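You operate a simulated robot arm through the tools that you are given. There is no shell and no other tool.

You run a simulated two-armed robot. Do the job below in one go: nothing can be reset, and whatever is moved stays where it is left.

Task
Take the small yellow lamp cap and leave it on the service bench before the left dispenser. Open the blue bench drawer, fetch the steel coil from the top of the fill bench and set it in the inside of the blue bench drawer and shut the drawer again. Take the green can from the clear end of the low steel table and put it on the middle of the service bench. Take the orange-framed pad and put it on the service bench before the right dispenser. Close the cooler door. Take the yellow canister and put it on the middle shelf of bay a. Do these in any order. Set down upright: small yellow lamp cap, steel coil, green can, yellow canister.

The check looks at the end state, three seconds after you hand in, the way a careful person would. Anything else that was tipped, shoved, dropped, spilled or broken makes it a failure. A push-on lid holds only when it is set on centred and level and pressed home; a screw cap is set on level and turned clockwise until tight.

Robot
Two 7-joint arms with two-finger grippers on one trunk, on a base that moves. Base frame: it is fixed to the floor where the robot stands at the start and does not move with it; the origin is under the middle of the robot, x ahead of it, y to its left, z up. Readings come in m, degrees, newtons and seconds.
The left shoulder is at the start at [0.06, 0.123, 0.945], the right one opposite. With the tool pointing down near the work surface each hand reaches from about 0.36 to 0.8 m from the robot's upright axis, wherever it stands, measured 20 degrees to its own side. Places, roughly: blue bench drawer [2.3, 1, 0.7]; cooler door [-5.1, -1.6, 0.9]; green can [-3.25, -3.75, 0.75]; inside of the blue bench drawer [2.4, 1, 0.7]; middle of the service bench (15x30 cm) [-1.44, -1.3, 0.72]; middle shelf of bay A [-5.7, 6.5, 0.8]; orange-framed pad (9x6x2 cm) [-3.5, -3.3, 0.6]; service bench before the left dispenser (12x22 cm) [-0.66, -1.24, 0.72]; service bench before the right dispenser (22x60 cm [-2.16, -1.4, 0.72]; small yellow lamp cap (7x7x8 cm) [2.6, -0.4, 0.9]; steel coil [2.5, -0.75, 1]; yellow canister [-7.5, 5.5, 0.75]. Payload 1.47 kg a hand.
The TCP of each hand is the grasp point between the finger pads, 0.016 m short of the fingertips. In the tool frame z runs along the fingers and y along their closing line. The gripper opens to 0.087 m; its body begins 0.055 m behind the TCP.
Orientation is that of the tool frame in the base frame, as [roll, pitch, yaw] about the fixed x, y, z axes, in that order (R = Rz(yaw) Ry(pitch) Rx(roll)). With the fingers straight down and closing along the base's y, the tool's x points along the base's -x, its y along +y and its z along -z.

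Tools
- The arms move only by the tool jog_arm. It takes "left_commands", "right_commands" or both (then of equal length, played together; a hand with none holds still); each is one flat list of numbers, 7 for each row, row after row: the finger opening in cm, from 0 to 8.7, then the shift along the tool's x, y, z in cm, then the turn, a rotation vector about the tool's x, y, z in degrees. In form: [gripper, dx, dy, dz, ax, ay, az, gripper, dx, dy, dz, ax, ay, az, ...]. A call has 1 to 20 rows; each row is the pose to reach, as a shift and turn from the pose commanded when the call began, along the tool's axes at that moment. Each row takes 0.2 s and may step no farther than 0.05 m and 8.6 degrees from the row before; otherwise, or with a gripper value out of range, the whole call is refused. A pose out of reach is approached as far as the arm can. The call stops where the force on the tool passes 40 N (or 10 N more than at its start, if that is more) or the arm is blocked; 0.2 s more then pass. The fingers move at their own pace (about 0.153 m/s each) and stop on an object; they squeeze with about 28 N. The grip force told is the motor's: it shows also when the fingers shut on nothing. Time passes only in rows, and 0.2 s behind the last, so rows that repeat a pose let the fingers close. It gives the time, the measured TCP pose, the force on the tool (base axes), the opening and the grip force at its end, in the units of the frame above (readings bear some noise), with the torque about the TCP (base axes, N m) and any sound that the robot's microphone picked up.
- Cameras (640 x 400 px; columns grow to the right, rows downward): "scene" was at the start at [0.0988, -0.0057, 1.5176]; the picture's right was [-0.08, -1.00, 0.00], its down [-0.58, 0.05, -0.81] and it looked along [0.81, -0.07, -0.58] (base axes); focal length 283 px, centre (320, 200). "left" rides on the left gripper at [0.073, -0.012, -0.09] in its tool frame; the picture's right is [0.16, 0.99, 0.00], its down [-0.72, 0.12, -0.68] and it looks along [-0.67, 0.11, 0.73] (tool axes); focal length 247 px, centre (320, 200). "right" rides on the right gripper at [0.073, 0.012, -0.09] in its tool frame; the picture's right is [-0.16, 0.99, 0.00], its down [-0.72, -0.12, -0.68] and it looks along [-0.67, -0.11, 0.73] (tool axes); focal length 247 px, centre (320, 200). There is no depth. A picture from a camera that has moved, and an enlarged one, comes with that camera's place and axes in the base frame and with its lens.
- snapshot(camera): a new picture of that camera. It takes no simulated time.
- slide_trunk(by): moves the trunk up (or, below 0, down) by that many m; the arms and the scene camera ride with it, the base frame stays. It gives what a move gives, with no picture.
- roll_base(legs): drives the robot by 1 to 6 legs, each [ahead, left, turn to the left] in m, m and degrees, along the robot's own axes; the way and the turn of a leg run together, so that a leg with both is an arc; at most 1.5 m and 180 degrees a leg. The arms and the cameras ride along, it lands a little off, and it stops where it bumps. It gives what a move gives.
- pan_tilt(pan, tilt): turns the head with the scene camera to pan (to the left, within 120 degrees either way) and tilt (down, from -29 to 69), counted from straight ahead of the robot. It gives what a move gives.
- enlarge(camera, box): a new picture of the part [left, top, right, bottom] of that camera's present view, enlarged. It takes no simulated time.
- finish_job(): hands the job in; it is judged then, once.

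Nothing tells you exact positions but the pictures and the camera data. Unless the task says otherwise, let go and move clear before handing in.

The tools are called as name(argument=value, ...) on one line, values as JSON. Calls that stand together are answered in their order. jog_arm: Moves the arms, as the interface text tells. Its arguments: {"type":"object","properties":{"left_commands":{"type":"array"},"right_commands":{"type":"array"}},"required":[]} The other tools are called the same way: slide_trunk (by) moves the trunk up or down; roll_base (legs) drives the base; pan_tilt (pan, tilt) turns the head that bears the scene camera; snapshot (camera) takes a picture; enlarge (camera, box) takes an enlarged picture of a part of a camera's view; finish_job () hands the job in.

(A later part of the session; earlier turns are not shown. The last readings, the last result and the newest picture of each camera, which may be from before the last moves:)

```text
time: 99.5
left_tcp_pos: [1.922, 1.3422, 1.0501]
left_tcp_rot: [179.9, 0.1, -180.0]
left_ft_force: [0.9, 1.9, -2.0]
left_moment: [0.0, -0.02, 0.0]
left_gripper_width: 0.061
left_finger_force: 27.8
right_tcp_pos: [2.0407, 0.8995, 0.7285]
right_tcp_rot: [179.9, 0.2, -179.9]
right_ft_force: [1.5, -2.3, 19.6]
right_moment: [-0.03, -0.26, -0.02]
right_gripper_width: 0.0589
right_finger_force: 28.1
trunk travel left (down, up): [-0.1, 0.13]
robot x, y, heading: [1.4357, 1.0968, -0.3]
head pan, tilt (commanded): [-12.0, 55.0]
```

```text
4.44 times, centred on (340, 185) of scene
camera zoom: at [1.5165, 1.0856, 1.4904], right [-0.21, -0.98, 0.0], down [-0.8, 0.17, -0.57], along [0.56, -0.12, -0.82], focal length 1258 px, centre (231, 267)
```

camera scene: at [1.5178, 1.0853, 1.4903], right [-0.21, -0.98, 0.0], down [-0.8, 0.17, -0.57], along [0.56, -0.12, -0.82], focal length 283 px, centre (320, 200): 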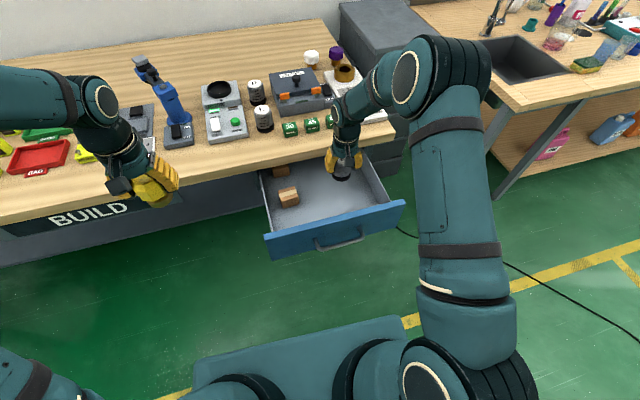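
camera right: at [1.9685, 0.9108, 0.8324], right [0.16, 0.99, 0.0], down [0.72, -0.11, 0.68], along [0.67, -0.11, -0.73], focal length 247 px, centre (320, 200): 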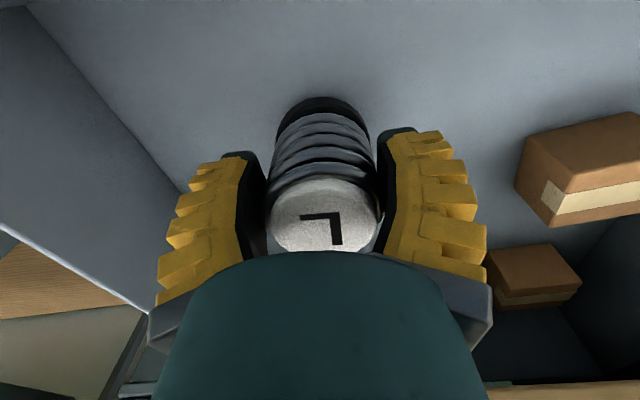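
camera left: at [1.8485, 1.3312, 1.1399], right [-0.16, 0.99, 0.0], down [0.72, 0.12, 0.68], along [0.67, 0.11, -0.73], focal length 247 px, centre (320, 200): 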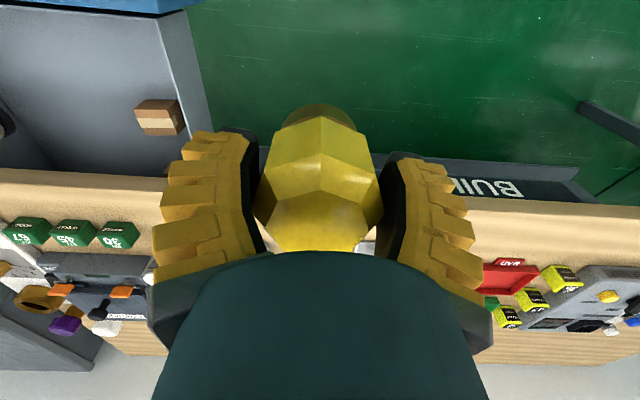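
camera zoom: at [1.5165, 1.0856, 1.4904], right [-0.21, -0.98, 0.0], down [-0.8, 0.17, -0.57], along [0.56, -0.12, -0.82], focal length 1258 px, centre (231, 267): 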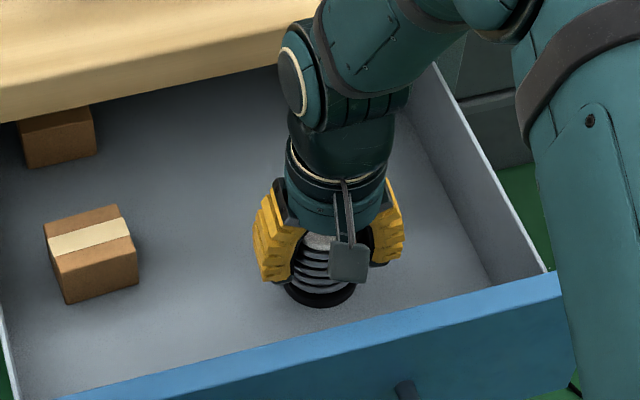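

The coil touched down (about 20 N). I'll ease off 2 mm, open the fingers gently and rise.

jog_arm(right_commands=[2.5, 0, 0, -0.25, 0, 0, 0, 2.5, 0, 0, -0.25, 0, 0, 0, 6, 0, 0, -0.25, 0, 0, 0, 7, 0, 0, -0.25, 0, 0, 0, 8, 0, 0, -0.25, 0, 0, 0, 8, 0, 0, -0.25, 0, 0, 0, 8, 0, 0, -2, 0, 0, 0, 8, 0, 0, -5, 0, 0, 0, 8, 0, 0, -9, 0, 0, 0, 8, 0, 0, -13, 0, 0, 0, 8, 0, 0, -17, 0, 0, 0, 8, 0, 0, -17, 0, 0, 0])

snapshot(camera="right")

enlarge(camera="scene", box=[250, 100, 420, 260])

```text
time: 102.1
left_tcp_pos: [1.9227, 1.3426, 1.0494]
left_tcp_rot: [-179.9, -0.1, 179.9]
left_ft_force: [0.1, 0.0, -1.3]
left_moment: [0.0, -0.01, -0.02]
left_gripper_width: 0.061
left_finger_force: 28.4
right_tcp_pos: [2.0407, 0.8994, 0.8962]
right_tcp_rot: [180.0, -0.1, -179.9]
right_ft_force: [0.0, 0.1, -0.4]
right_moment: [-0.04, -0.02, -0.03]
right_gripper_width: 0.0818
right_finger_force: 1.5
trunk travel left (down, up): [-0.1, 0.13]
robot x, y, heading: [1.4383, 1.0995, 0.0]
head pan, tilt (commanded): [-12.0, 55.0]
```

```text
taken
camera right: at [1.9684, 0.911, 0.9861], right [0.16, 0.99, 0.0], down [0.72, -0.11, 0.68], along [0.67, -0.11, -0.73], focal length 247 px, centre (320, 200)
```

right: 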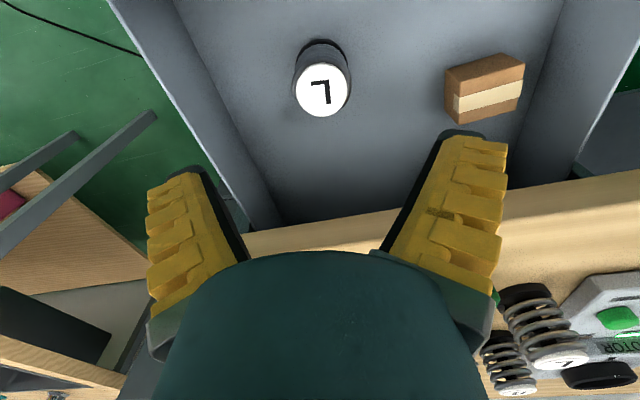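

```text
2.50 times, centred on (335, 180) of scene
camera zoom: at [1.5186, 1.0852, 1.4902], right [-0.21, -0.98, 0.0], down [-0.8, 0.17, -0.57], along [0.56, -0.12, -0.82], focal length 708 px, centre (282, 250)
```

zoom: 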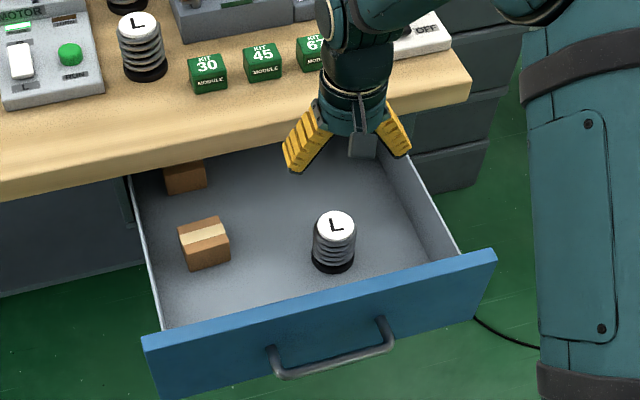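

The coil stands upright in the drawer with its top below the panel's rim. I'll back off a little and turn the right hand to point forward with closed fingers, to push the drawer shut beside the handle.

roll_base(legs=[[-0.15, 0, 0]])

jog_arm(right_commands=[6, 3, -2.7, 0, 0, 0, 0, 4, 6, -5.3, 0, 0, 0, 0, 2, 9, -8, 0, 0, 0, 0, 0, 9, -8, 1.5, 0, -8, 0, 0, 9, -8, 3, 0, -16, 0, 0, 9, -8, 4.5, 0, -24, 0, 0, 9, -8, 6, 0, -32, 0, 0, 9, -8, 7.5, 0, -40, 0, 0, 9, -8, 9, 0, -48, 0, 0, 9, -8, 10.5, 0, -56, 0, 0, 9, -8, 12, 0, -64, 0, 0, 9, -8, 13.5, 0, -72, 0, 0, 9, -8, 15.5, 0, -80, 0, 0, 9, -8, 15.5, 0, -80, 0])

snapshot(camera="scene")

snapshot(camera="right")

```text
time: 103.5
left_tcp_pos: [1.7718, 1.3426, 1.0508]
left_tcp_rot: [-180.0, 0.0, -180.0]
left_ft_force: [-0.4, 0.6, -0.3]
left_moment: [0.04, -0.01, -0.01]
left_gripper_width: 0.061
left_finger_force: 27.7
right_tcp_pos: [1.8901, 0.8986, 0.8971]
right_tcp_rot: [180.0, 0.0, 180.0]
right_ft_force: [-0.3, -0.3, 0.3]
right_moment: [-0.02, -0.01, -0.02]
right_gripper_width: 0.0817
right_finger_force: 1.0
trunk travel left (down, up): [-0.1, 0.13]
robot x, y, heading: [1.2858, 1.1027, 0.1]
head pan, tilt (commanded): [-12.0, 55.0]
```

```text
time: 106.5
left_tcp_pos: [1.7731, 1.3428, 1.0506]
left_tcp_rot: [-179.9, -0.1, -180.0]
left_ft_force: [0.2, -0.3, -1.2]
left_moment: [0.0, -0.02, 0.04]
left_gripper_width: 0.0611
left_finger_force: 27.9
right_tcp_pos: [1.8017, 0.8194, 0.7415]
right_tcp_rot: [-179.9, 80.1, -179.9]
right_ft_force: [-0.7, -0.2, 0.2]
right_moment: [-0.02, -0.02, 0.02]
right_gripper_width: 0.0
right_finger_force: 27.9
trunk travel left (down, up): [-0.1, 0.13]
robot x, y, heading: [1.2866, 1.1002, 0.1]
head pan, tilt (commanded): [-12.0, 55.0]
```

```text
taken
camera scene: at [1.3683, 1.0854, 1.4903], right [-0.21, -0.98, 0.0], down [-0.8, 0.17, -0.57], along [0.56, -0.12, -0.82], focal length 283 px, centre (320, 200)
```

scene: 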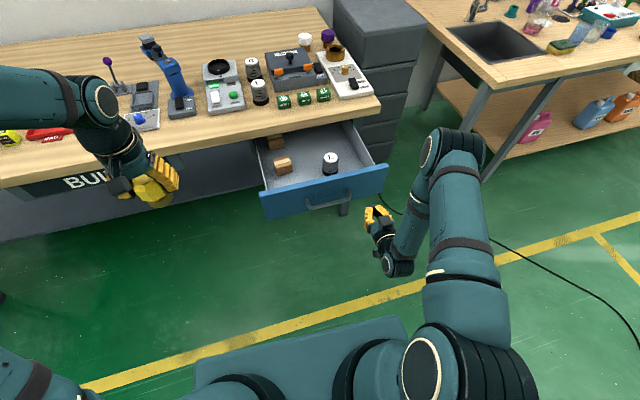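

```text
taken
camera right: at [1.7007, 0.8316, 0.6859], right [0.03, 0.99, 0.16], down [-0.55, -0.12, 0.83], along [0.84, -0.11, 0.54], focal length 247 px, centre (320, 200)
```

right: 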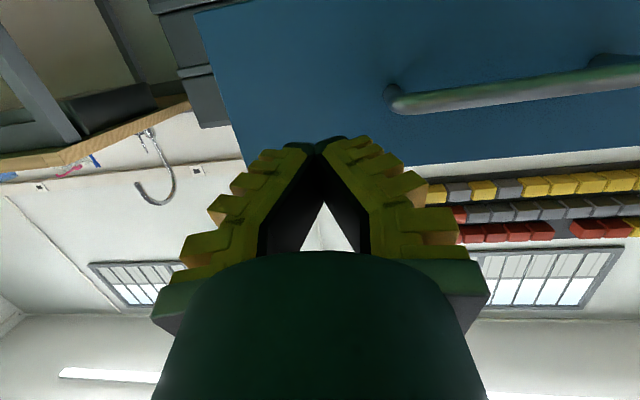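

The closed fingers face the panel just right of the handle. I'll roll 9 cm forward, then push slowly with the arm.

roll_base(legs=[[0.09, 0, 0]])

jog_arm(right_commands=[0, -0.26, 0, 1.48, 0, 0, 0, 0, -0.52, 0, 2.96, 0, 0, 0, 0, -0.78, 0, 4.43, 0, 0, 0, 0, -1.04, 0, 5.91, 0, 0, 0, 0, -1.3, 0, 7.39, 0, 0, 0, 0, -1.57, 0, 8.87, 0, 0, 0, 0, -1.83, 0, 10.34, 0, 0, 0, 0, -2.09, 0, 11.82, 0, 0, 0, 0, -2.35, 0, 13.3, 0, 0, 0, 0, -2.61, 0, 14.78, 0, 0, 0, 0, -2.87, 0, 16.25, 0, 0, 0, 0, -3.13, 0, 17.73, 0, 0, 0, 0, -3.13, 0, 17.73, 0, 0, 0])

snapshot(camera="scene")

snapshot(camera="right")

```text
time: 107.5
left_tcp_pos: [1.8618, 1.3429, 1.0485]
left_tcp_rot: [180.0, 0.0, -180.0]
left_ft_force: [1.6, 0.1, -0.6]
left_moment: [0.06, 0.06, -0.03]
left_gripper_width: 0.0608
left_finger_force: 27.6
right_tcp_pos: [1.8898, 0.8199, 0.7417]
right_tcp_rot: [-179.9, 80.0, -179.9]
right_ft_force: [0.2, 0.0, 0.1]
right_moment: [0.02, -0.03, 0.03]
right_gripper_width: 0.0
right_finger_force: 27.8
trunk travel left (down, up): [-0.1, 0.13]
robot x, y, heading: [1.3731, 1.0977, 0.1]
head pan, tilt (commanded): [-12.0, 55.0]
```

```text
time: 110.3
left_tcp_pos: [1.8615, 1.3432, 1.0498]
left_tcp_rot: [180.0, 0.0, 179.9]
left_ft_force: [-0.1, -1.0, -0.7]
left_moment: [-0.03, -0.01, -0.01]
left_gripper_width: 0.0612
left_finger_force: 28.0
right_tcp_pos: [2.0711, 0.8204, 0.7411]
right_tcp_rot: [-180.0, 80.0, -179.9]
right_ft_force: [0.4, 0.3, -0.6]
right_moment: [-0.01, -0.03, -0.01]
right_gripper_width: 0.0
right_finger_force: 27.9
trunk travel left (down, up): [-0.1, 0.13]
robot x, y, heading: [1.3808, 1.0982, -0.1]
head pan, tilt (commanded): [-12.0, 55.0]
```

```text
taken
camera scene: at [1.457, 1.0852, 1.4903], right [-0.21, -0.98, 0.0], down [-0.8, 0.17, -0.57], along [0.56, -0.12, -0.82], focal length 283 px, centre (320, 200)
```

scene: 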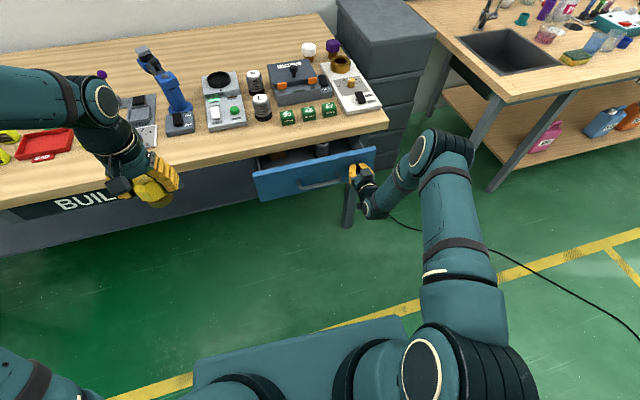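

```text
taken
camera right: at [1.9699, 0.8318, 0.6863], right [0.03, 0.99, 0.16], down [-0.54, -0.12, 0.83], along [0.84, -0.11, 0.53], focal length 247 px, centre (320, 200)
```

right: 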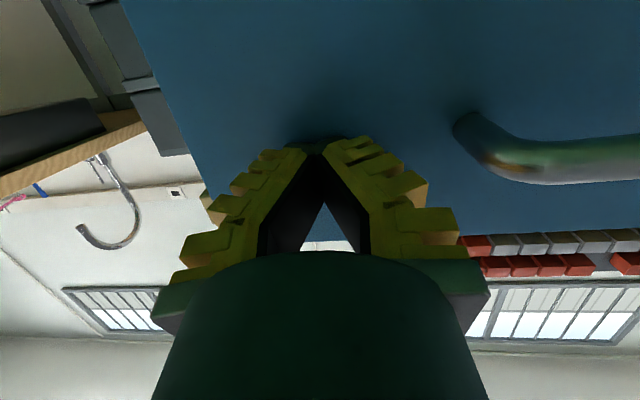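

The drawer is moving in. I'll check the coil before pushing the rest.

enlarge(camera="scene", box=[240, 110, 400, 230])

```text
3.33 times, centred on (320, 170) of scene
camera zoom: at [1.457, 1.0852, 1.4903], right [-0.21, -0.98, 0.0], down [-0.8, 0.17, -0.57], along [0.56, -0.12, -0.82], focal length 944 px, centre (320, 300)
```

zoom: 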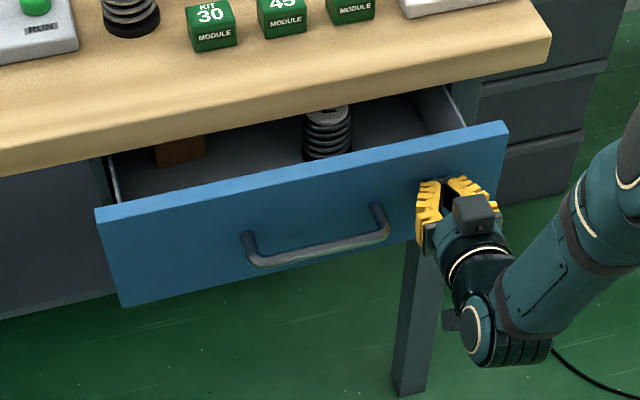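

The coil stands upright and slides under the bench edge. I'll push on until the drawer is home.

jog_arm(right_commands=[0, -0.17, 0, 0.98, 0, 0, 0, 0, -0.35, 0, 1.97, 0, 0, 0, 0, -0.52, 0, 2.95, 0, 0, 0, 0, -0.69, 0, 3.94, 0, 0, 0, 0, -0.87, 0, 4.92, 0, 0, 0, 0, -1.04, 0, 5.91, 0, 0, 0, 0, -1.22, 0, 6.9, 0, 0, 0, 0, -1.39, 0, 7.88, 0, 0, 0, 0, -1.48, 0, 8.4, 0, 0, 0, 0, -1.57, 0, 8.87, 0, 0, 0, 0, -1.65, 0, 9.36, 0, 0, 0, 0, -1.74, 0, 9.85, 0, 0, 0])

enlarge(camera="scene", box=[240, 110, 400, 230])

snapshot(camera="right")

```text
time: 112.9
left_tcp_pos: [1.857, 1.3416, 1.0494]
left_tcp_rot: [-179.9, 0.1, -180.0]
left_ft_force: [0.5, -0.8, -1.4]
left_moment: [0.0, 0.0, 0.0]
left_gripper_width: 0.0608
left_finger_force: 28.2
right_tcp_pos: [2.1613, 0.8191, 0.7409]
right_tcp_rot: [-179.9, 79.8, -179.9]
right_ft_force: [-24.4, 1.3, 11.6]
right_moment: [0.18, -0.41, 0.29]
right_gripper_width: 0.0
right_finger_force: 27.8
trunk travel left (down, up): [-0.1, 0.13]
robot x, y, heading: [1.3751, 1.1017, -0.1]
head pan, tilt (commanded): [-12.0, 55.0]
stopped in row 12 (right hand): the force on the tool passed its limit at 47 N (the readings are from after the stop); the commanded pose is now the measured one
```

```text
3.33 times, centred on (320, 170) of scene
camera zoom: at [1.4524, 1.0859, 1.4906], right [-0.21, -0.98, 0.0], down [-0.8, 0.17, -0.58], along [0.56, -0.12, -0.82], focal length 944 px, centre (320, 300)
```

zoom: 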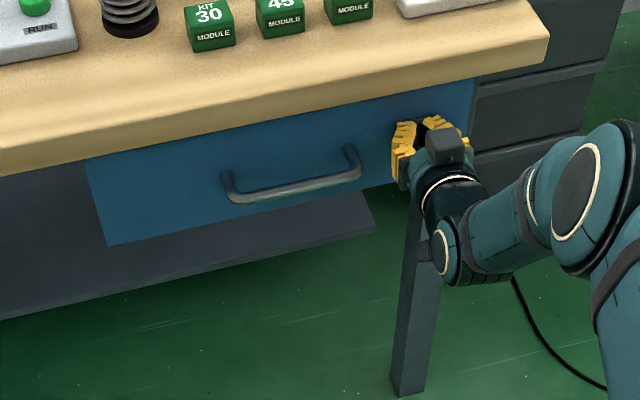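

```text
taken
camera right: at [2.0615, 0.8308, 0.6849], right [0.03, 0.99, 0.16], down [-0.54, -0.12, 0.83], along [0.84, -0.11, 0.53], focal length 247 px, centre (320, 200)
```

right: 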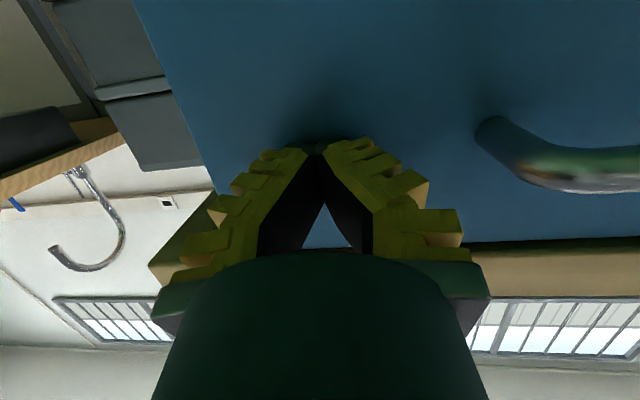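

The drawer hit its stop and its front looks flush. I'll withdraw the right hand, roll back and turn it to point down again.

jog_arm(right_commands=[0, 0.52, 0, -2.95, 0, 0, 0, 0, 1.22, 0, -6.9, 0, 0, 0, 0, 1.91, 0, -10.8, 0, 0, 0, 0, 2.6, 0, -14.8, 0, 0, 0, 0, 2.6, 0, -14.8, 0, 0, 0])

roll_base(legs=[[-0.5, 0, 0]])

snapshot(camera="scene")

jog_arm(right_commands=[0, -2.8, 0, -0.5, 0, 8, 0, 2, -5.6, 0, -1, 0, 16, 0, 4, -8.4, 0, -1.5, 0, 24, 0, 6, -11.2, 0, -2, 0, 32, 0, 8, -14, 0, -2.5, 0, 40, 0, 8.5, -16.8, 0, -3, 0, 48, 0, 8.5, -19.6, 0, -3.5, 0, 56, 0, 8.5, -22.4, 0, -4, 0, 64, 0, 8.5, -25.2, 0, -4.5, 0, 72, 0, 8.5, -28, 0, -5, 0, 80, 0, 8.5, -28, 0, -5, 0, 80, 0])

```text
time: 114.1
left_tcp_pos: [1.8599, 1.3406, 1.0489]
left_tcp_rot: [-180.0, 0.0, -180.0]
left_ft_force: [0.0, -0.3, -1.2]
left_moment: [0.01, 0.01, -0.03]
left_gripper_width: 0.0608
left_finger_force: 28.2
right_tcp_pos: [2.0142, 0.8191, 0.7395]
right_tcp_rot: [-179.9, 79.6, -179.8]
right_ft_force: [1.0, -0.3, -0.1]
right_moment: [-0.03, -0.02, 0.02]
right_gripper_width: 0.0001
right_finger_force: 28.2
trunk travel left (down, up): [-0.1, 0.13]
robot x, y, heading: [1.3776, 1.0964, 0.4]
head pan, tilt (commanded): [-12.0, 55.0]
```

```text
time: 117.1
left_tcp_pos: [1.359, 1.3448, 1.0495]
left_tcp_rot: [179.9, 0.0, -179.8]
left_ft_force: [0.5, -0.8, -0.4]
left_moment: [0.03, 0.01, -0.02]
left_gripper_width: 0.0608
left_finger_force: 28.5
right_tcp_pos: [1.5155, 0.8205, 0.7391]
right_tcp_rot: [-179.9, 79.6, -179.6]
right_ft_force: [-0.4, 0.5, 0.0]
right_moment: [-0.01, 0.04, 0.0]
right_gripper_width: 0.0001
right_finger_force: 27.7
trunk travel left (down, up): [-0.1, 0.13]
robot x, y, heading: [0.8745, 1.1004, 0.4]
head pan, tilt (commanded): [-12.0, 55.0]
```

```text
taken
camera scene: at [0.9558, 1.0848, 1.4903], right [-0.2, -0.98, 0.0], down [-0.8, 0.17, -0.57], along [0.56, -0.12, -0.82], focal length 283 px, centre (320, 200)
```

scene: 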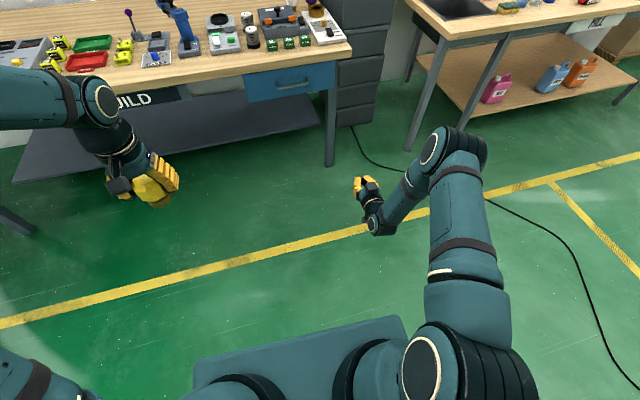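

```text
time: 119.5
left_tcp_pos: [1.3597, 1.3433, 1.0486]
left_tcp_rot: [-179.9, -0.1, -179.7]
left_ft_force: [0.0, -0.5, -1.1]
left_moment: [-0.02, 0.01, 0.01]
left_gripper_width: 0.0611
left_finger_force: 27.8
right_tcp_pos: [1.5164, 0.8214, 1.0251]
right_tcp_rot: [179.9, -0.4, -179.8]
right_ft_force: [0.1, -0.4, 0.0]
right_moment: [0.0, -0.01, 0.02]
right_gripper_width: 0.0855
right_finger_force: 0.6
trunk travel left (down, up): [-0.1, 0.13]
robot x, y, heading: [0.874, 1.102, 0.3]
head pan, tilt (commanded): [-12.0, 55.0]
```

The drawer is shut flush and the right hand is empty and pointing down. Next I drive to the service bench with the lamp cap, stopping short to look.

roll_base(legs=[[0, 0, -90], [0.9, -1.0, 0], [0.45, -0.72, 0]])

pan_tilt(pan=0, tilt=40)

snapshot(camera="scene")

snapshot(camera="left")

```text
time: 138.8
left_tcp_pos: [-0.6255, -0.7122, 1.05]
left_tcp_rot: [179.9, 0.0, 89.0]
left_ft_force: [-0.2, 0.8, -0.2]
left_moment: [-0.04, -0.02, 0.03]
left_gripper_width: 0.0607
left_finger_force: 28.1
right_tcp_pos: [-1.1523, -0.8583, 1.0249]
right_tcp_rot: [-180.0, -0.5, 89.1]
right_ft_force: [0.0, 0.4, 0.4]
right_moment: [-0.02, 0.01, 0.0]
right_gripper_width: 0.0854
right_finger_force: 0.7
trunk travel left (down, up): [-0.1, 0.13]
robot x, y, heading: [-0.86, -0.2215, -90.8]
head pan, tilt (commanded): [-12.0, 55.0]
```

```text
time: 139.5
left_tcp_pos: [-0.6266, -0.7127, 1.0502]
left_tcp_rot: [179.9, 0.0, 89.0]
left_ft_force: [-0.7, 0.3, -1.1]
left_moment: [-0.03, -0.04, -0.01]
left_gripper_width: 0.0606
left_finger_force: 28.0
right_tcp_pos: [-1.1504, -0.8594, 1.0236]
right_tcp_rot: [179.9, -0.4, 89.1]
right_ft_force: [0.1, 0.3, 0.6]
right_moment: [-0.01, -0.03, -0.06]
right_gripper_width: 0.0852
right_finger_force: 0.2
trunk travel left (down, up): [-0.1, 0.13]
robot x, y, heading: [-0.8629, -0.2199, -91.2]
head pan, tilt (commanded): [0.0, 40.0]
```

```text
taken
camera scene: at [-0.8613, -0.3162, 1.5109], right [-1.0, 0.02, 0.0], down [0.01, 0.64, -0.77], along [-0.01, -0.77, -0.64], focal length 283 px, centre (320, 200)
```

scene: 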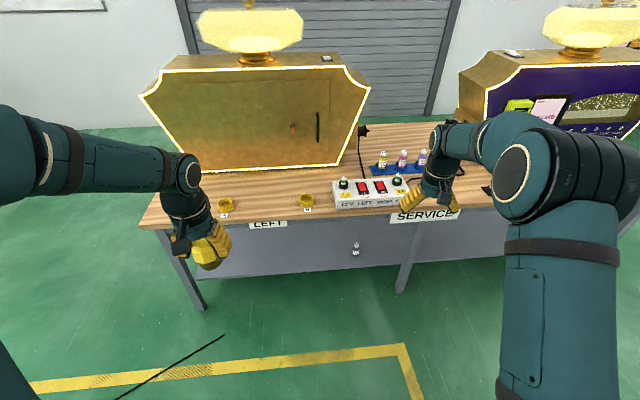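

```text
taken
camera left: at [-0.6367, -0.6394, 1.1397], right [0.99, 0.14, 0.0], down [0.1, -0.73, 0.68], along [0.1, -0.67, -0.73], focal length 247 px, centre (320, 200)
```

left: 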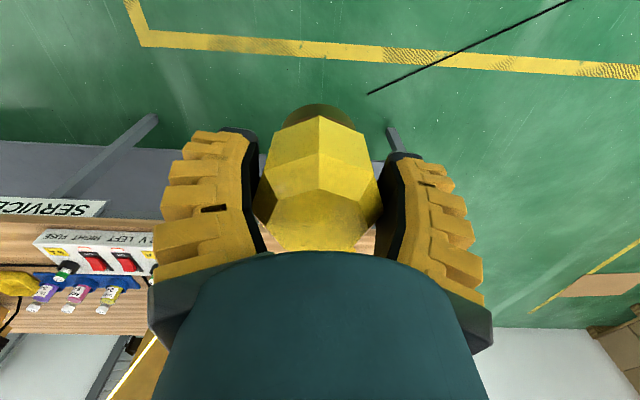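

The left dispenser stands ahead with two small yellow rings before it. I'll enlarge the bench front to measure its height and the free spots.

enlarge(camera="scene", box=[130, 110, 350, 250])

enlarge(camera="scene", box=[320, 120, 500, 235])

```text
2.86 times, centred on (240, 180) of scene
camera zoom: at [-0.8613, -0.3162, 1.5109], right [-1.0, 0.02, 0.0], down [0.01, 0.64, -0.77], along [-0.01, -0.77, -0.64], focal length 809 px, centre (549, 257)
```

zoom: 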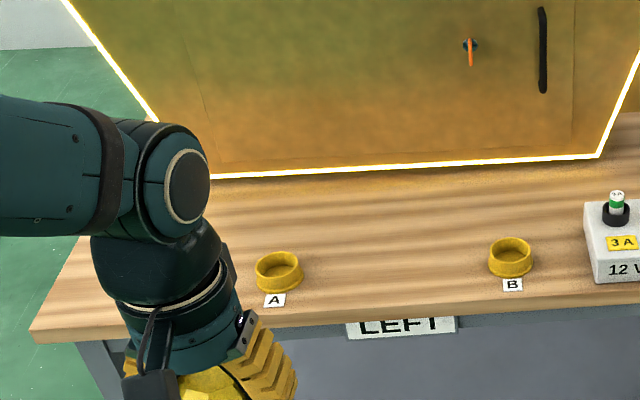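

```text
3.48 times, centred on (410, 178) of scene
camera zoom: at [-0.8613, -0.3162, 1.5109], right [-1.0, 0.02, 0.0], down [0.01, 0.64, -0.77], along [-0.01, -0.77, -0.64], focal length 985 px, centre (7, 278)
```

zoom: 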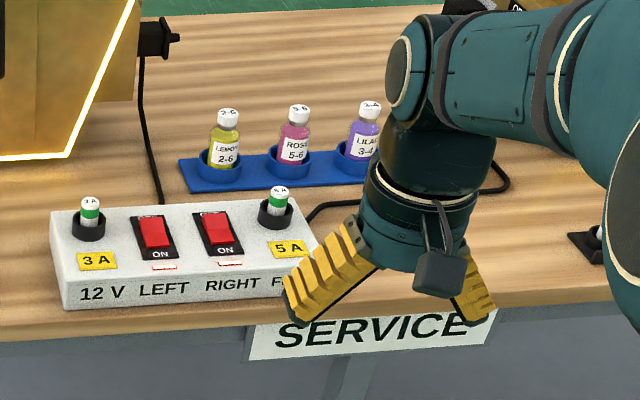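

Rings A and B sit near [-0.47, -1.23] and [-0.815, -1.257], so the free middle is close to [-0.655, -1.24] on a bench with its edge at y≈-1.13. I'll roll forward and bring the left hand above it.

roll_base(legs=[[0.42, 0, 1.1]])

pan_tilt(pan=15, tilt=50)

snapshot(camera="scene")

snapshot(camera="left")

```text
time: 142.1
left_tcp_pos: [-0.6209, -1.1264, 1.0497]
left_tcp_rot: [180.0, -0.1, 90.0]
left_ft_force: [0.8, -0.5, -1.2]
left_moment: [0.02, -0.02, 0.01]
left_gripper_width: 0.0606
left_finger_force: 27.4
right_tcp_pos: [-1.1462, -1.2821, 1.0229]
right_tcp_rot: [-179.9, -0.5, 90.0]
right_ft_force: [0.3, -0.3, 0.0]
right_moment: [0.03, -0.03, 0.02]
right_gripper_width: 0.0855
right_finger_force: 0.2
trunk travel left (down, up): [-0.1, 0.13]
robot x, y, heading: [-0.8671, -0.6395, -89.9]
head pan, tilt (commanded): [0.0, 40.0]
```

```text
time: 142.9
left_tcp_pos: [-0.6213, -1.1263, 1.0498]
left_tcp_rot: [180.0, 0.0, 90.0]
left_ft_force: [-0.3, 0.6, -0.5]
left_moment: [0.05, 0.0, 0.01]
left_gripper_width: 0.0607
left_finger_force: 27.9
right_tcp_pos: [-1.1453, -1.2818, 1.0245]
right_tcp_rot: [-180.0, -0.4, 90.0]
right_ft_force: [-0.2, 0.4, 0.3]
right_moment: [0.05, -0.01, 0.02]
right_gripper_width: 0.0855
right_finger_force: 0.0
trunk travel left (down, up): [-0.1, 0.13]
robot x, y, heading: [-0.863, -0.6413, -90.0]
head pan, tilt (commanded): [15.0, 50.0]
```

```text
taken
camera scene: at [-0.8437, -0.7234, 1.4968], right [-0.97, -0.26, 0.0], down [-0.2, 0.74, -0.64], along [0.17, -0.62, -0.77], focal length 283 px, centre (320, 200)
```

scene: 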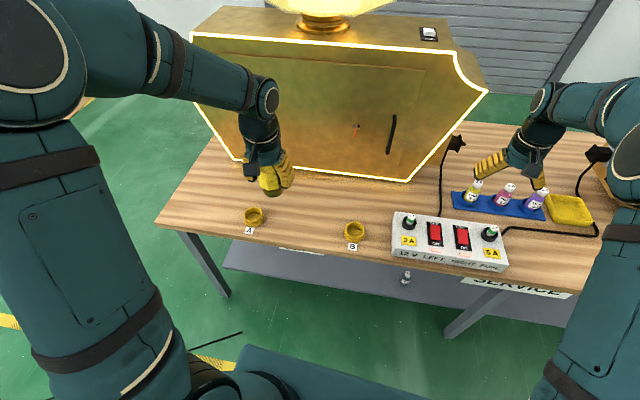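

```text
taken
camera left: at [-0.6338, -1.0535, 1.1398], right [0.99, 0.16, 0.0], down [0.12, -0.72, 0.68], along [0.11, -0.67, -0.73], focal length 247 px, centre (320, 200)
```

left: 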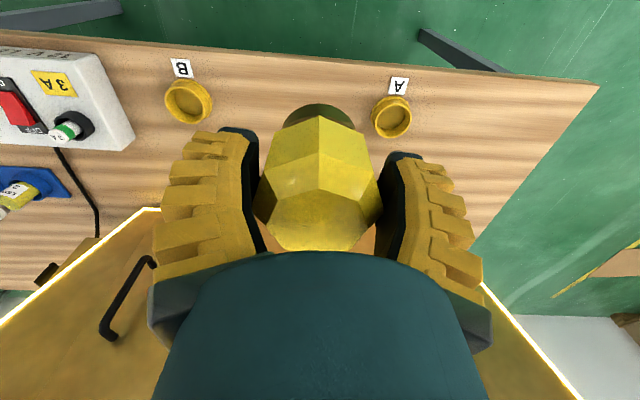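

The rings A and B are at x≈-0.486 and -0.818, y≈-1.23. I'll move the cap over [-0.655, -1.24] and lower it to just above the bench.

jog_arm(left_commands=[3, -4, -1.2, 0, 0, 0, 0, 3, -8, -2.4, 0, 0, 0, 0, 3, -11.4, -3.4, 0, 0, 0, 0, 3, -11.4, -3.4, 4, 0, 0, 0, 3, -11.4, -3.4, 8, 0, 0, 0, 3, -11.4, -3.4, 12, 0, 0, 0, 3, -11.4, -3.4, 16, 0, 0, 0, 3, -11.4, -3.4, 20, 0, 0, 0, 3, -11.4, -3.4, 24, 0, 0, 0, 3, -11.4, -3.4, 25, 0, 0, 0, 3, -11.4, -3.4, 25, 0, 0, 0])

snapshot(camera="left")

enlarge(camera="scene", box=[180, 130, 400, 270])

```text
time: 145.3
left_tcp_pos: [-0.6551, -1.2404, 0.7992]
left_tcp_rot: [180.0, 0.0, 90.0]
left_ft_force: [-0.7, -0.2, -0.3]
left_moment: [0.02, 0.01, -0.01]
left_gripper_width: 0.0607
left_finger_force: 27.8
right_tcp_pos: [-1.1445, -1.2805, 1.0249]
right_tcp_rot: [180.0, -0.3, 90.0]
right_ft_force: [-0.5, 0.8, 0.4]
right_moment: [-0.01, 0.02, 0.01]
right_gripper_width: 0.0855
right_finger_force: 0.6
trunk travel left (down, up): [-0.1, 0.13]
robot x, y, heading: [-0.8637, -0.6422, -90.1]
head pan, tilt (commanded): [15.0, 50.0]
```

```text
taken
camera left: at [-0.6669, -1.1673, 0.8895], right [0.99, 0.16, 0.0], down [0.12, -0.72, 0.68], along [0.11, -0.67, -0.73], focal length 247 px, centre (320, 200)
```

left: 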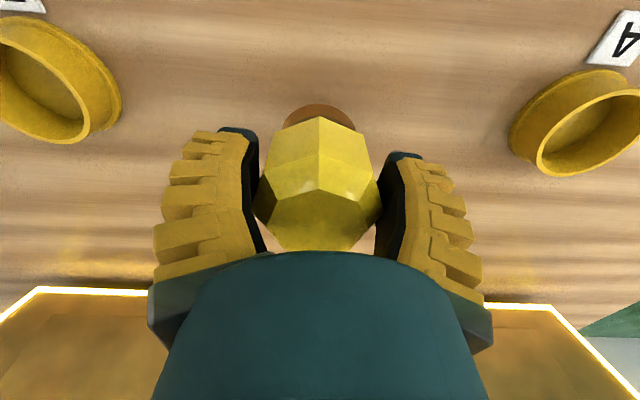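

```text
2.86 times, centred on (290, 200) of scene
camera zoom: at [-0.8436, -0.7236, 1.4968], right [-0.97, -0.26, 0.0], down [-0.2, 0.74, -0.64], along [0.17, -0.62, -0.77], focal length 809 px, centre (406, 200)
```

zoom: 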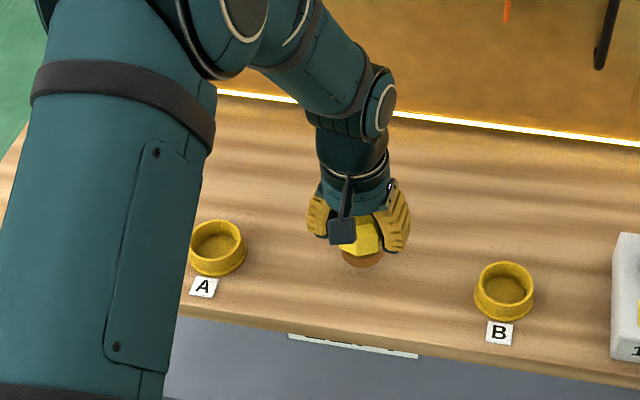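

The cap is between the rings, a few cm above the bench. I'll lower it in small steps.

jog_arm(left_commands=[3, 0, 0, 0.7, 0, 0, 0, 3, 0, 0, 1.4, 0, 0, 0, 3, 0, 0, 2, 0, 0, 0, 3, 0, 0, 2, 0, 0, 0])

snapshot(camera="left")

```text
time: 146.3
left_tcp_pos: [-0.6555, -1.2391, 0.7789]
left_tcp_rot: [-179.9, 0.0, 90.0]
left_ft_force: [-0.1, 0.3, -1.2]
left_moment: [0.05, -0.01, 0.03]
left_gripper_width: 0.0607
left_finger_force: 28.1
right_tcp_pos: [-1.1448, -1.2811, 1.0231]
right_tcp_rot: [180.0, -0.4, 90.0]
right_ft_force: [-0.5, -0.4, -0.2]
right_moment: [0.03, 0.03, -0.01]
right_gripper_width: 0.0857
right_finger_force: 0.3
trunk travel left (down, up): [-0.1, 0.13]
robot x, y, heading: [-0.867, -0.6419, -90.0]
head pan, tilt (commanded): [15.0, 50.0]
```

```text
taken
camera left: at [-0.6677, -1.167, 0.8697], right [0.99, 0.16, 0.0], down [0.12, -0.72, 0.68], along [0.11, -0.67, -0.73], focal length 247 px, centre (320, 200)
```

left: 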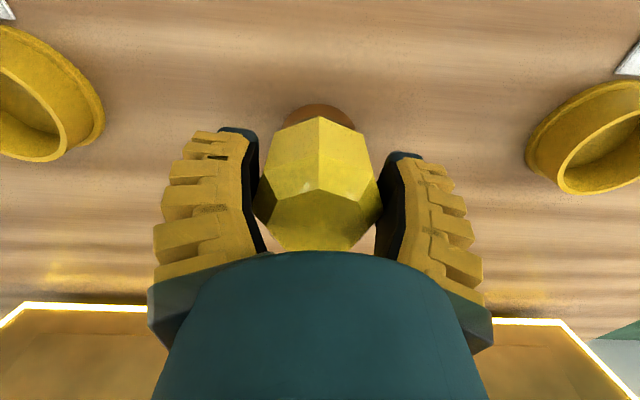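

jog_arm(left_commands=[3, 0, 0, 0.3, 0, 0, 0, 3, 0, 0, 0.6, 0, 0, 0, 3, 0, 0, 0.8, 0, 0, 0, 3, 0, 0, 0.8, 0, 0, 0])

```text
time: 147.3
left_tcp_pos: [-0.6561, -1.2397, 0.7711]
left_tcp_rot: [180.0, 0.0, 90.0]
left_ft_force: [-0.2, 0.5, 3.6]
left_moment: [0.13, -0.01, -0.01]
left_gripper_width: 0.0608
left_finger_force: 28.4
right_tcp_pos: [-1.1453, -1.2808, 1.023]
right_tcp_rot: [-180.0, -0.4, 89.9]
right_ft_force: [-0.1, 0.0, -1.0]
right_moment: [0.01, -0.03, -0.01]
right_gripper_width: 0.0856
right_finger_force: 0.3
trunk travel left (down, up): [-0.1, 0.13]
robot x, y, heading: [-0.8642, -0.6407, -90.2]
head pan, tilt (commanded): [15.0, 50.0]
```

There is light contact at TCP z≈0.771. I'll open the fingers and rise.

jog_arm(left_commands=[3, 0, 0, 0.05, 0, 0, 0, 6.5, 0, 0, 0.05, 0, 0, 0, 7.5, 0, 0, 0.05, 0, 0, 0, 8.7, 0, 0, 0.05, 0, 0, 0, 8.7, 0, 0, 0, 0, 0, 0, 8.7, 0, 0, -3, 0, 0, 0, 8.7, 0, 0, -7, 0, 0, 0, 8.7, 0, 0, -11, 0, 0, 0, 8.7, 0, 0, -15, 0, 0, 0, 8.7, 0, 0, -19, 0, 0, 0, 8.7, 0, 0, -23, 0, 0, 0, 8.7, 0, 0, -27, 0, 0, 0, 8.7, 0, 0, -27, 0, 0, 0])

snapshot(camera="left")

enlarge(camera="scene", box=[180, 130, 400, 270])

```text
time: 150.1
left_tcp_pos: [-0.6549, -1.2414, 1.0418]
left_tcp_rot: [180.0, 0.0, 89.9]
left_ft_force: [0.4, -0.1, 0.1]
left_moment: [0.01, 0.01, -0.05]
left_gripper_width: 0.0873
left_finger_force: 0.1
right_tcp_pos: [-1.1458, -1.2816, 1.0234]
right_tcp_rot: [180.0, -0.4, 89.9]
right_ft_force: [-0.2, -0.4, 0.2]
right_moment: [-0.03, -0.02, 0.02]
right_gripper_width: 0.0853
right_finger_force: 0.2
trunk travel left (down, up): [-0.1, 0.13]
robot x, y, heading: [-0.8666, -0.6411, -90.0]
head pan, tilt (commanded): [15.0, 50.0]
```

```text
taken
camera left: at [-0.6675, -1.168, 1.1318], right [0.99, 0.16, 0.0], down [0.12, -0.72, 0.68], along [0.11, -0.67, -0.73], focal length 247 px, centre (320, 200)
```

left: 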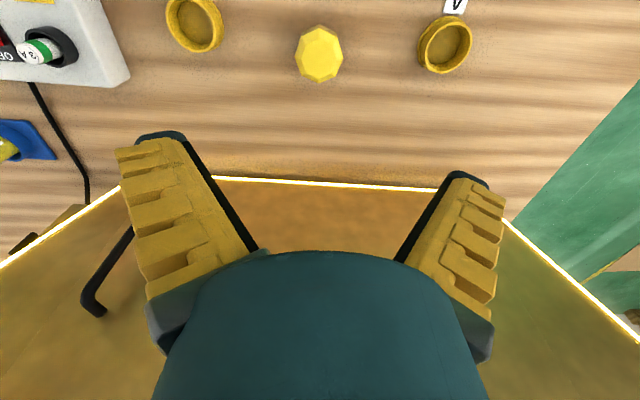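

```text
2.86 times, centred on (290, 200) of scene
camera zoom: at [-0.8436, -0.7238, 1.4967], right [-0.97, -0.26, 0.0], down [-0.2, 0.74, -0.64], along [0.17, -0.62, -0.77], focal length 809 px, centre (406, 200)
```

zoom: 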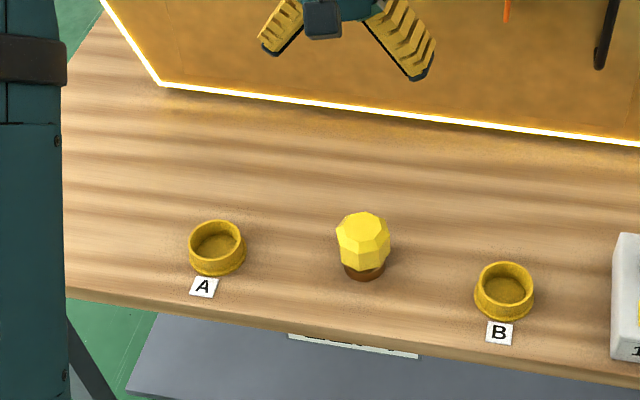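

The lamp cap stands upright between rings A and B. Next I back off and turn to face along -x to see the way to the low steel table.

roll_base(legs=[[-0.42, 0, 0], [0, 0, -60]])

pan_tilt(pan=0, tilt=25)

snapshot(camera="scene")

pan_tilt(pan=60, tilt=25)

snapshot(camera="scene")

pan_tilt(pan=-60, tilt=25)

snapshot(camera="scene")

```text
time: 155.3
left_tcp_pos: [-1.2827, -0.7013, 1.042]
left_tcp_rot: [180.0, 0.0, 29.5]
left_ft_force: [-0.3, -0.3, 0.0]
left_moment: [0.01, -0.01, 0.0]
left_gripper_width: 0.0872
left_finger_force: 0.0
right_tcp_pos: [-1.5591, -0.2944, 1.0244]
right_tcp_rot: [-180.0, -0.4, 29.5]
right_ft_force: [0.4, 0.1, 0.5]
right_moment: [0.01, 0.0, 0.01]
right_gripper_width: 0.0852
right_finger_force: 0.2
trunk travel left (down, up): [-0.1, 0.13]
robot x, y, heading: [-0.8619, -0.224, -150.5]
head pan, tilt (commanded): [15.0, 50.0]
```

```text
time: 156.2
left_tcp_pos: [-1.2849, -0.7005, 1.0409]
left_tcp_rot: [-180.0, 0.0, 29.6]
left_ft_force: [0.2, 0.4, 0.1]
left_moment: [0.02, -0.05, 0.0]
left_gripper_width: 0.0872
left_finger_force: 0.1
right_tcp_pos: [-1.5582, -0.294, 1.0251]
right_tcp_rot: [-180.0, -0.5, 29.4]
right_ft_force: [-0.1, -0.1, 0.5]
right_moment: [-0.02, 0.01, 0.01]
right_gripper_width: 0.0857
right_finger_force: 0.6
trunk travel left (down, up): [-0.1, 0.13]
robot x, y, heading: [-0.8628, -0.2193, -150.5]
head pan, tilt (commanded): [0.0, 25.0]
```

```text
taken
camera scene: at [-0.9516, -0.2715, 1.5342], right [-0.49, 0.87, 0.0], down [0.37, 0.21, -0.91], along [-0.79, -0.45, -0.42], focal length 283 px, centre (320, 200)
```

scene: 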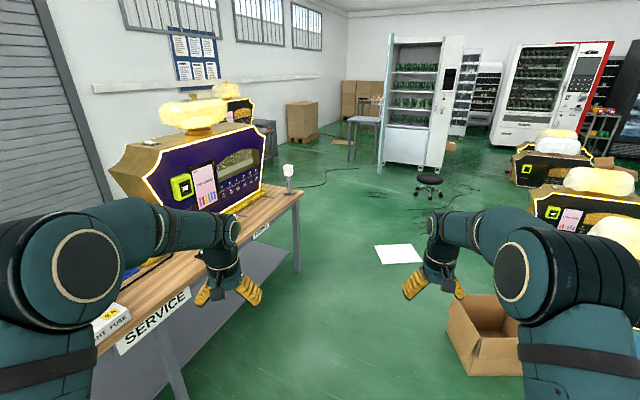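

```text
time: 157.5
left_tcp_pos: [-1.2829, -0.7005, 1.0416]
left_tcp_rot: [-179.9, 0.0, 29.5]
left_ft_force: [1.4, 0.4, 0.3]
left_moment: [0.0, -0.01, 0.03]
left_gripper_width: 0.087
left_finger_force: 0.0
right_tcp_pos: [-1.5599, -0.2952, 1.0233]
right_tcp_rot: [-180.0, -0.5, 29.5]
right_ft_force: [0.7, -0.3, 0.6]
right_moment: [-0.03, 0.0, -0.01]
right_gripper_width: 0.0854
right_finger_force: 0.1
trunk travel left (down, up): [-0.1, 0.13]
robot x, y, heading: [-0.8631, -0.2209, -150.6]
head pan, tilt (commanded): [60.0, 25.0]
```

```text
taken
camera scene: at [-0.8724, -0.3184, 1.5343], right [-1.0, 0.01, 0.0], down [0.0, 0.42, -0.91], along [-0.01, -0.91, -0.42], focal length 283 px, centre (320, 200)
```

scene: 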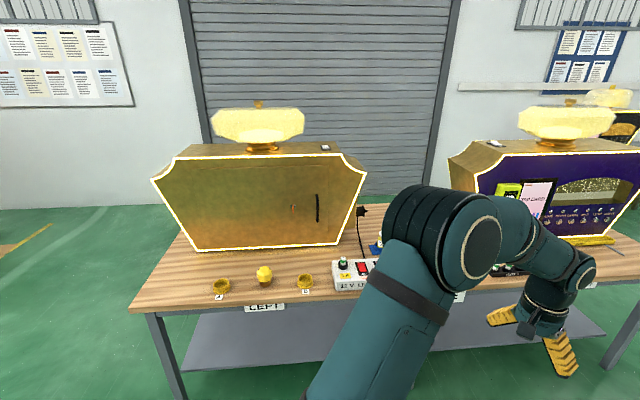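

```text
time: 159.5
left_tcp_pos: [-1.2838, -0.7003, 1.042]
left_tcp_rot: [-180.0, 0.0, 29.5]
left_ft_force: [0.1, -0.8, 0.1]
left_moment: [-0.02, -0.01, 0.0]
left_gripper_width: 0.0869
left_finger_force: 0.0
right_tcp_pos: [-1.5594, -0.2952, 1.0233]
right_tcp_rot: [-180.0, -0.4, 29.5]
right_ft_force: [-0.8, 0.1, 0.4]
right_moment: [-0.01, 0.03, 0.01]
right_gripper_width: 0.0855
right_finger_force: 0.6
trunk travel left (down, up): [-0.1, 0.13]
robot x, y, heading: [-0.8658, -0.2269, -150.6]
head pan, tilt (commanded): [-60.0, 25.0]
```

```text
taken
camera scene: at [-0.9507, -0.1794, 1.5343], right [0.51, 0.86, 0.0], down [0.36, -0.21, -0.91], along [-0.78, 0.46, -0.42], focal length 283 px, centre (320, 200)
```

scene: 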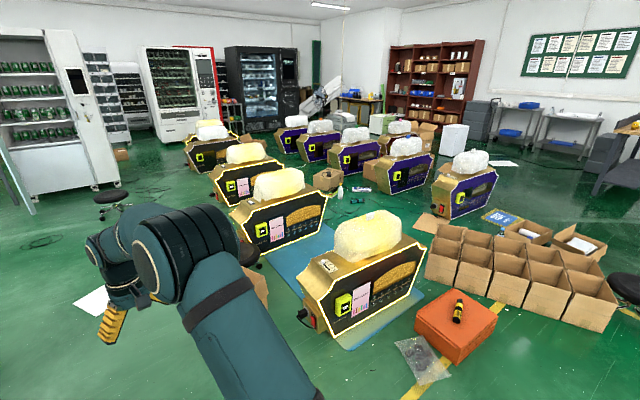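

I see an open carton near [-2.4, 0], a white sheet on the floor near [-3.2, -0.7], and the cooler beyond with its door open. I'll drive west through the gap between carton and bench and look again.

roll_base(legs=[[0, 0, -29.5], [0.9, 0.42, 0]])

pan_tilt(pan=0, tilt=40)

snapshot(camera="scene")

pan_tilt(pan=60, tilt=35)

snapshot(camera="scene")

pan_tilt(pan=35, tilt=20)

snapshot(camera="scene")

```text
time: 166.1
left_tcp_pos: [-2.3538, -0.8566, 1.0406]
left_tcp_rot: [-179.9, 0.0, 0.2]
left_ft_force: [-0.5, -0.1, 0.2]
left_moment: [0.02, 0.01, -0.01]
left_gripper_width: 0.0871
left_finger_force: 0.1
right_tcp_pos: [-2.3962, -0.3679, 1.024]
right_tcp_rot: [-179.9, -0.4, 0.2]
right_ft_force: [-0.6, -0.6, -0.1]
right_moment: [0.0, -0.01, 0.01]
right_gripper_width: 0.0855
right_finger_force: 0.0
trunk travel left (down, up): [-0.1, 0.13]
robot x, y, heading: [-1.7544, -0.6451, -180.1]
head pan, tilt (commanded): [-60.0, 25.0]
```

```text
time: 167.4
left_tcp_pos: [-2.3547, -0.8571, 1.0408]
left_tcp_rot: [-180.0, 0.0, 0.2]
left_ft_force: [-0.4, 0.8, 0.3]
left_moment: [0.0, -0.02, -0.02]
left_gripper_width: 0.0872
left_finger_force: 0.1
right_tcp_pos: [-2.3967, -0.3673, 1.0236]
right_tcp_rot: [-180.0, -0.3, 0.2]
right_ft_force: [-0.3, 0.7, 0.8]
right_moment: [0.02, -0.02, -0.01]
right_gripper_width: 0.0854
right_finger_force: 0.0
trunk travel left (down, up): [-0.1, 0.13]
robot x, y, heading: [-1.7522, -0.6452, -179.9]
head pan, tilt (commanded): [0.0, 40.0]
```

```text
taken
camera scene: at [-1.8485, -0.6439, 1.5109], right [0.0, 1.0, 0.0], down [0.64, 0.0, -0.77], along [-0.77, 0.0, -0.64], focal length 283 px, centre (320, 200)
```

scene: 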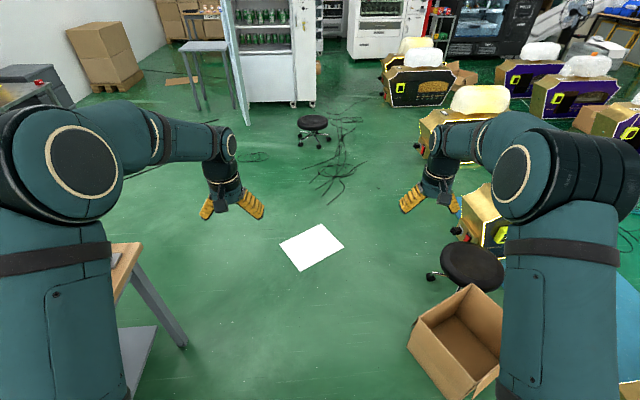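

```text
time: 168.7
left_tcp_pos: [-2.354, -0.8569, 1.0411]
left_tcp_rot: [180.0, -0.1, 0.3]
left_ft_force: [0.4, 0.0, -0.7]
left_moment: [0.0, 0.04, 0.03]
left_gripper_width: 0.0867
left_finger_force: 0.1
right_tcp_pos: [-2.3964, -0.367, 1.0241]
right_tcp_rot: [180.0, -0.4, 0.2]
right_ft_force: [0.5, -0.3, 0.3]
right_moment: [-0.03, 0.02, -0.02]
right_gripper_width: 0.0854
right_finger_force: 0.4
trunk travel left (down, up): [-0.1, 0.13]
robot x, y, heading: [-1.7553, -0.6443, -180.0]
head pan, tilt (commanded): [60.0, 35.0]
```

```text
taken
camera scene: at [-1.8073, -0.7201, 1.5185], right [-0.87, 0.5, 0.0], down [0.29, 0.5, -0.82], along [-0.41, -0.71, -0.57], focal length 283 px, centre (320, 200)
```

scene: 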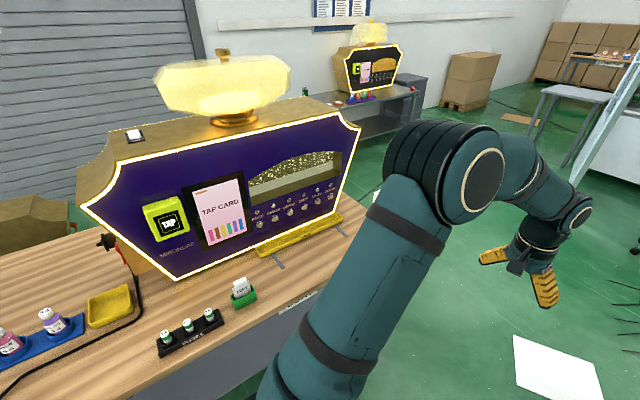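

```text
time: 169.6
left_tcp_pos: [-2.3548, -0.8568, 1.0402]
left_tcp_rot: [179.9, 0.0, 0.2]
left_ft_force: [0.1, -0.1, 0.3]
left_moment: [0.02, 0.01, -0.01]
left_gripper_width: 0.0872
left_finger_force: 0.1
right_tcp_pos: [-2.3969, -0.367, 1.0234]
right_tcp_rot: [-180.0, -0.5, 0.2]
right_ft_force: [-1.1, -0.6, -0.6]
right_moment: [-0.02, 0.06, -0.02]
right_gripper_width: 0.0855
right_finger_force: 0.4
trunk travel left (down, up): [-0.1, 0.13]
robot x, y, heading: [-1.7579, -0.6438, -180.0]
head pan, tilt (commanded): [35.0, 20.0]
```

```text
taken
camera scene: at [-1.8396, -0.6974, 1.5423], right [-0.58, 0.82, 0.0], down [0.28, 0.2, -0.94], along [-0.77, -0.54, -0.34], focal length 283 px, centre (320, 200)
```

scene: 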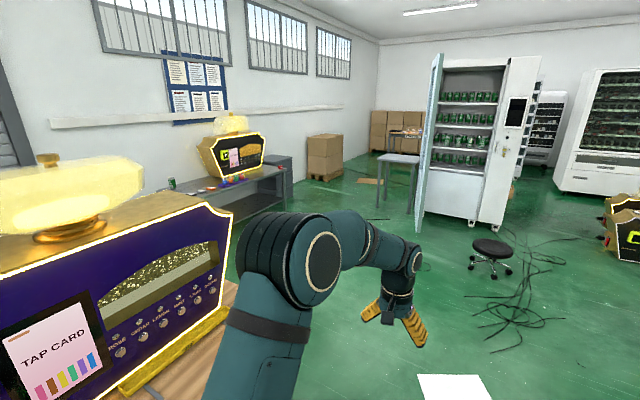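

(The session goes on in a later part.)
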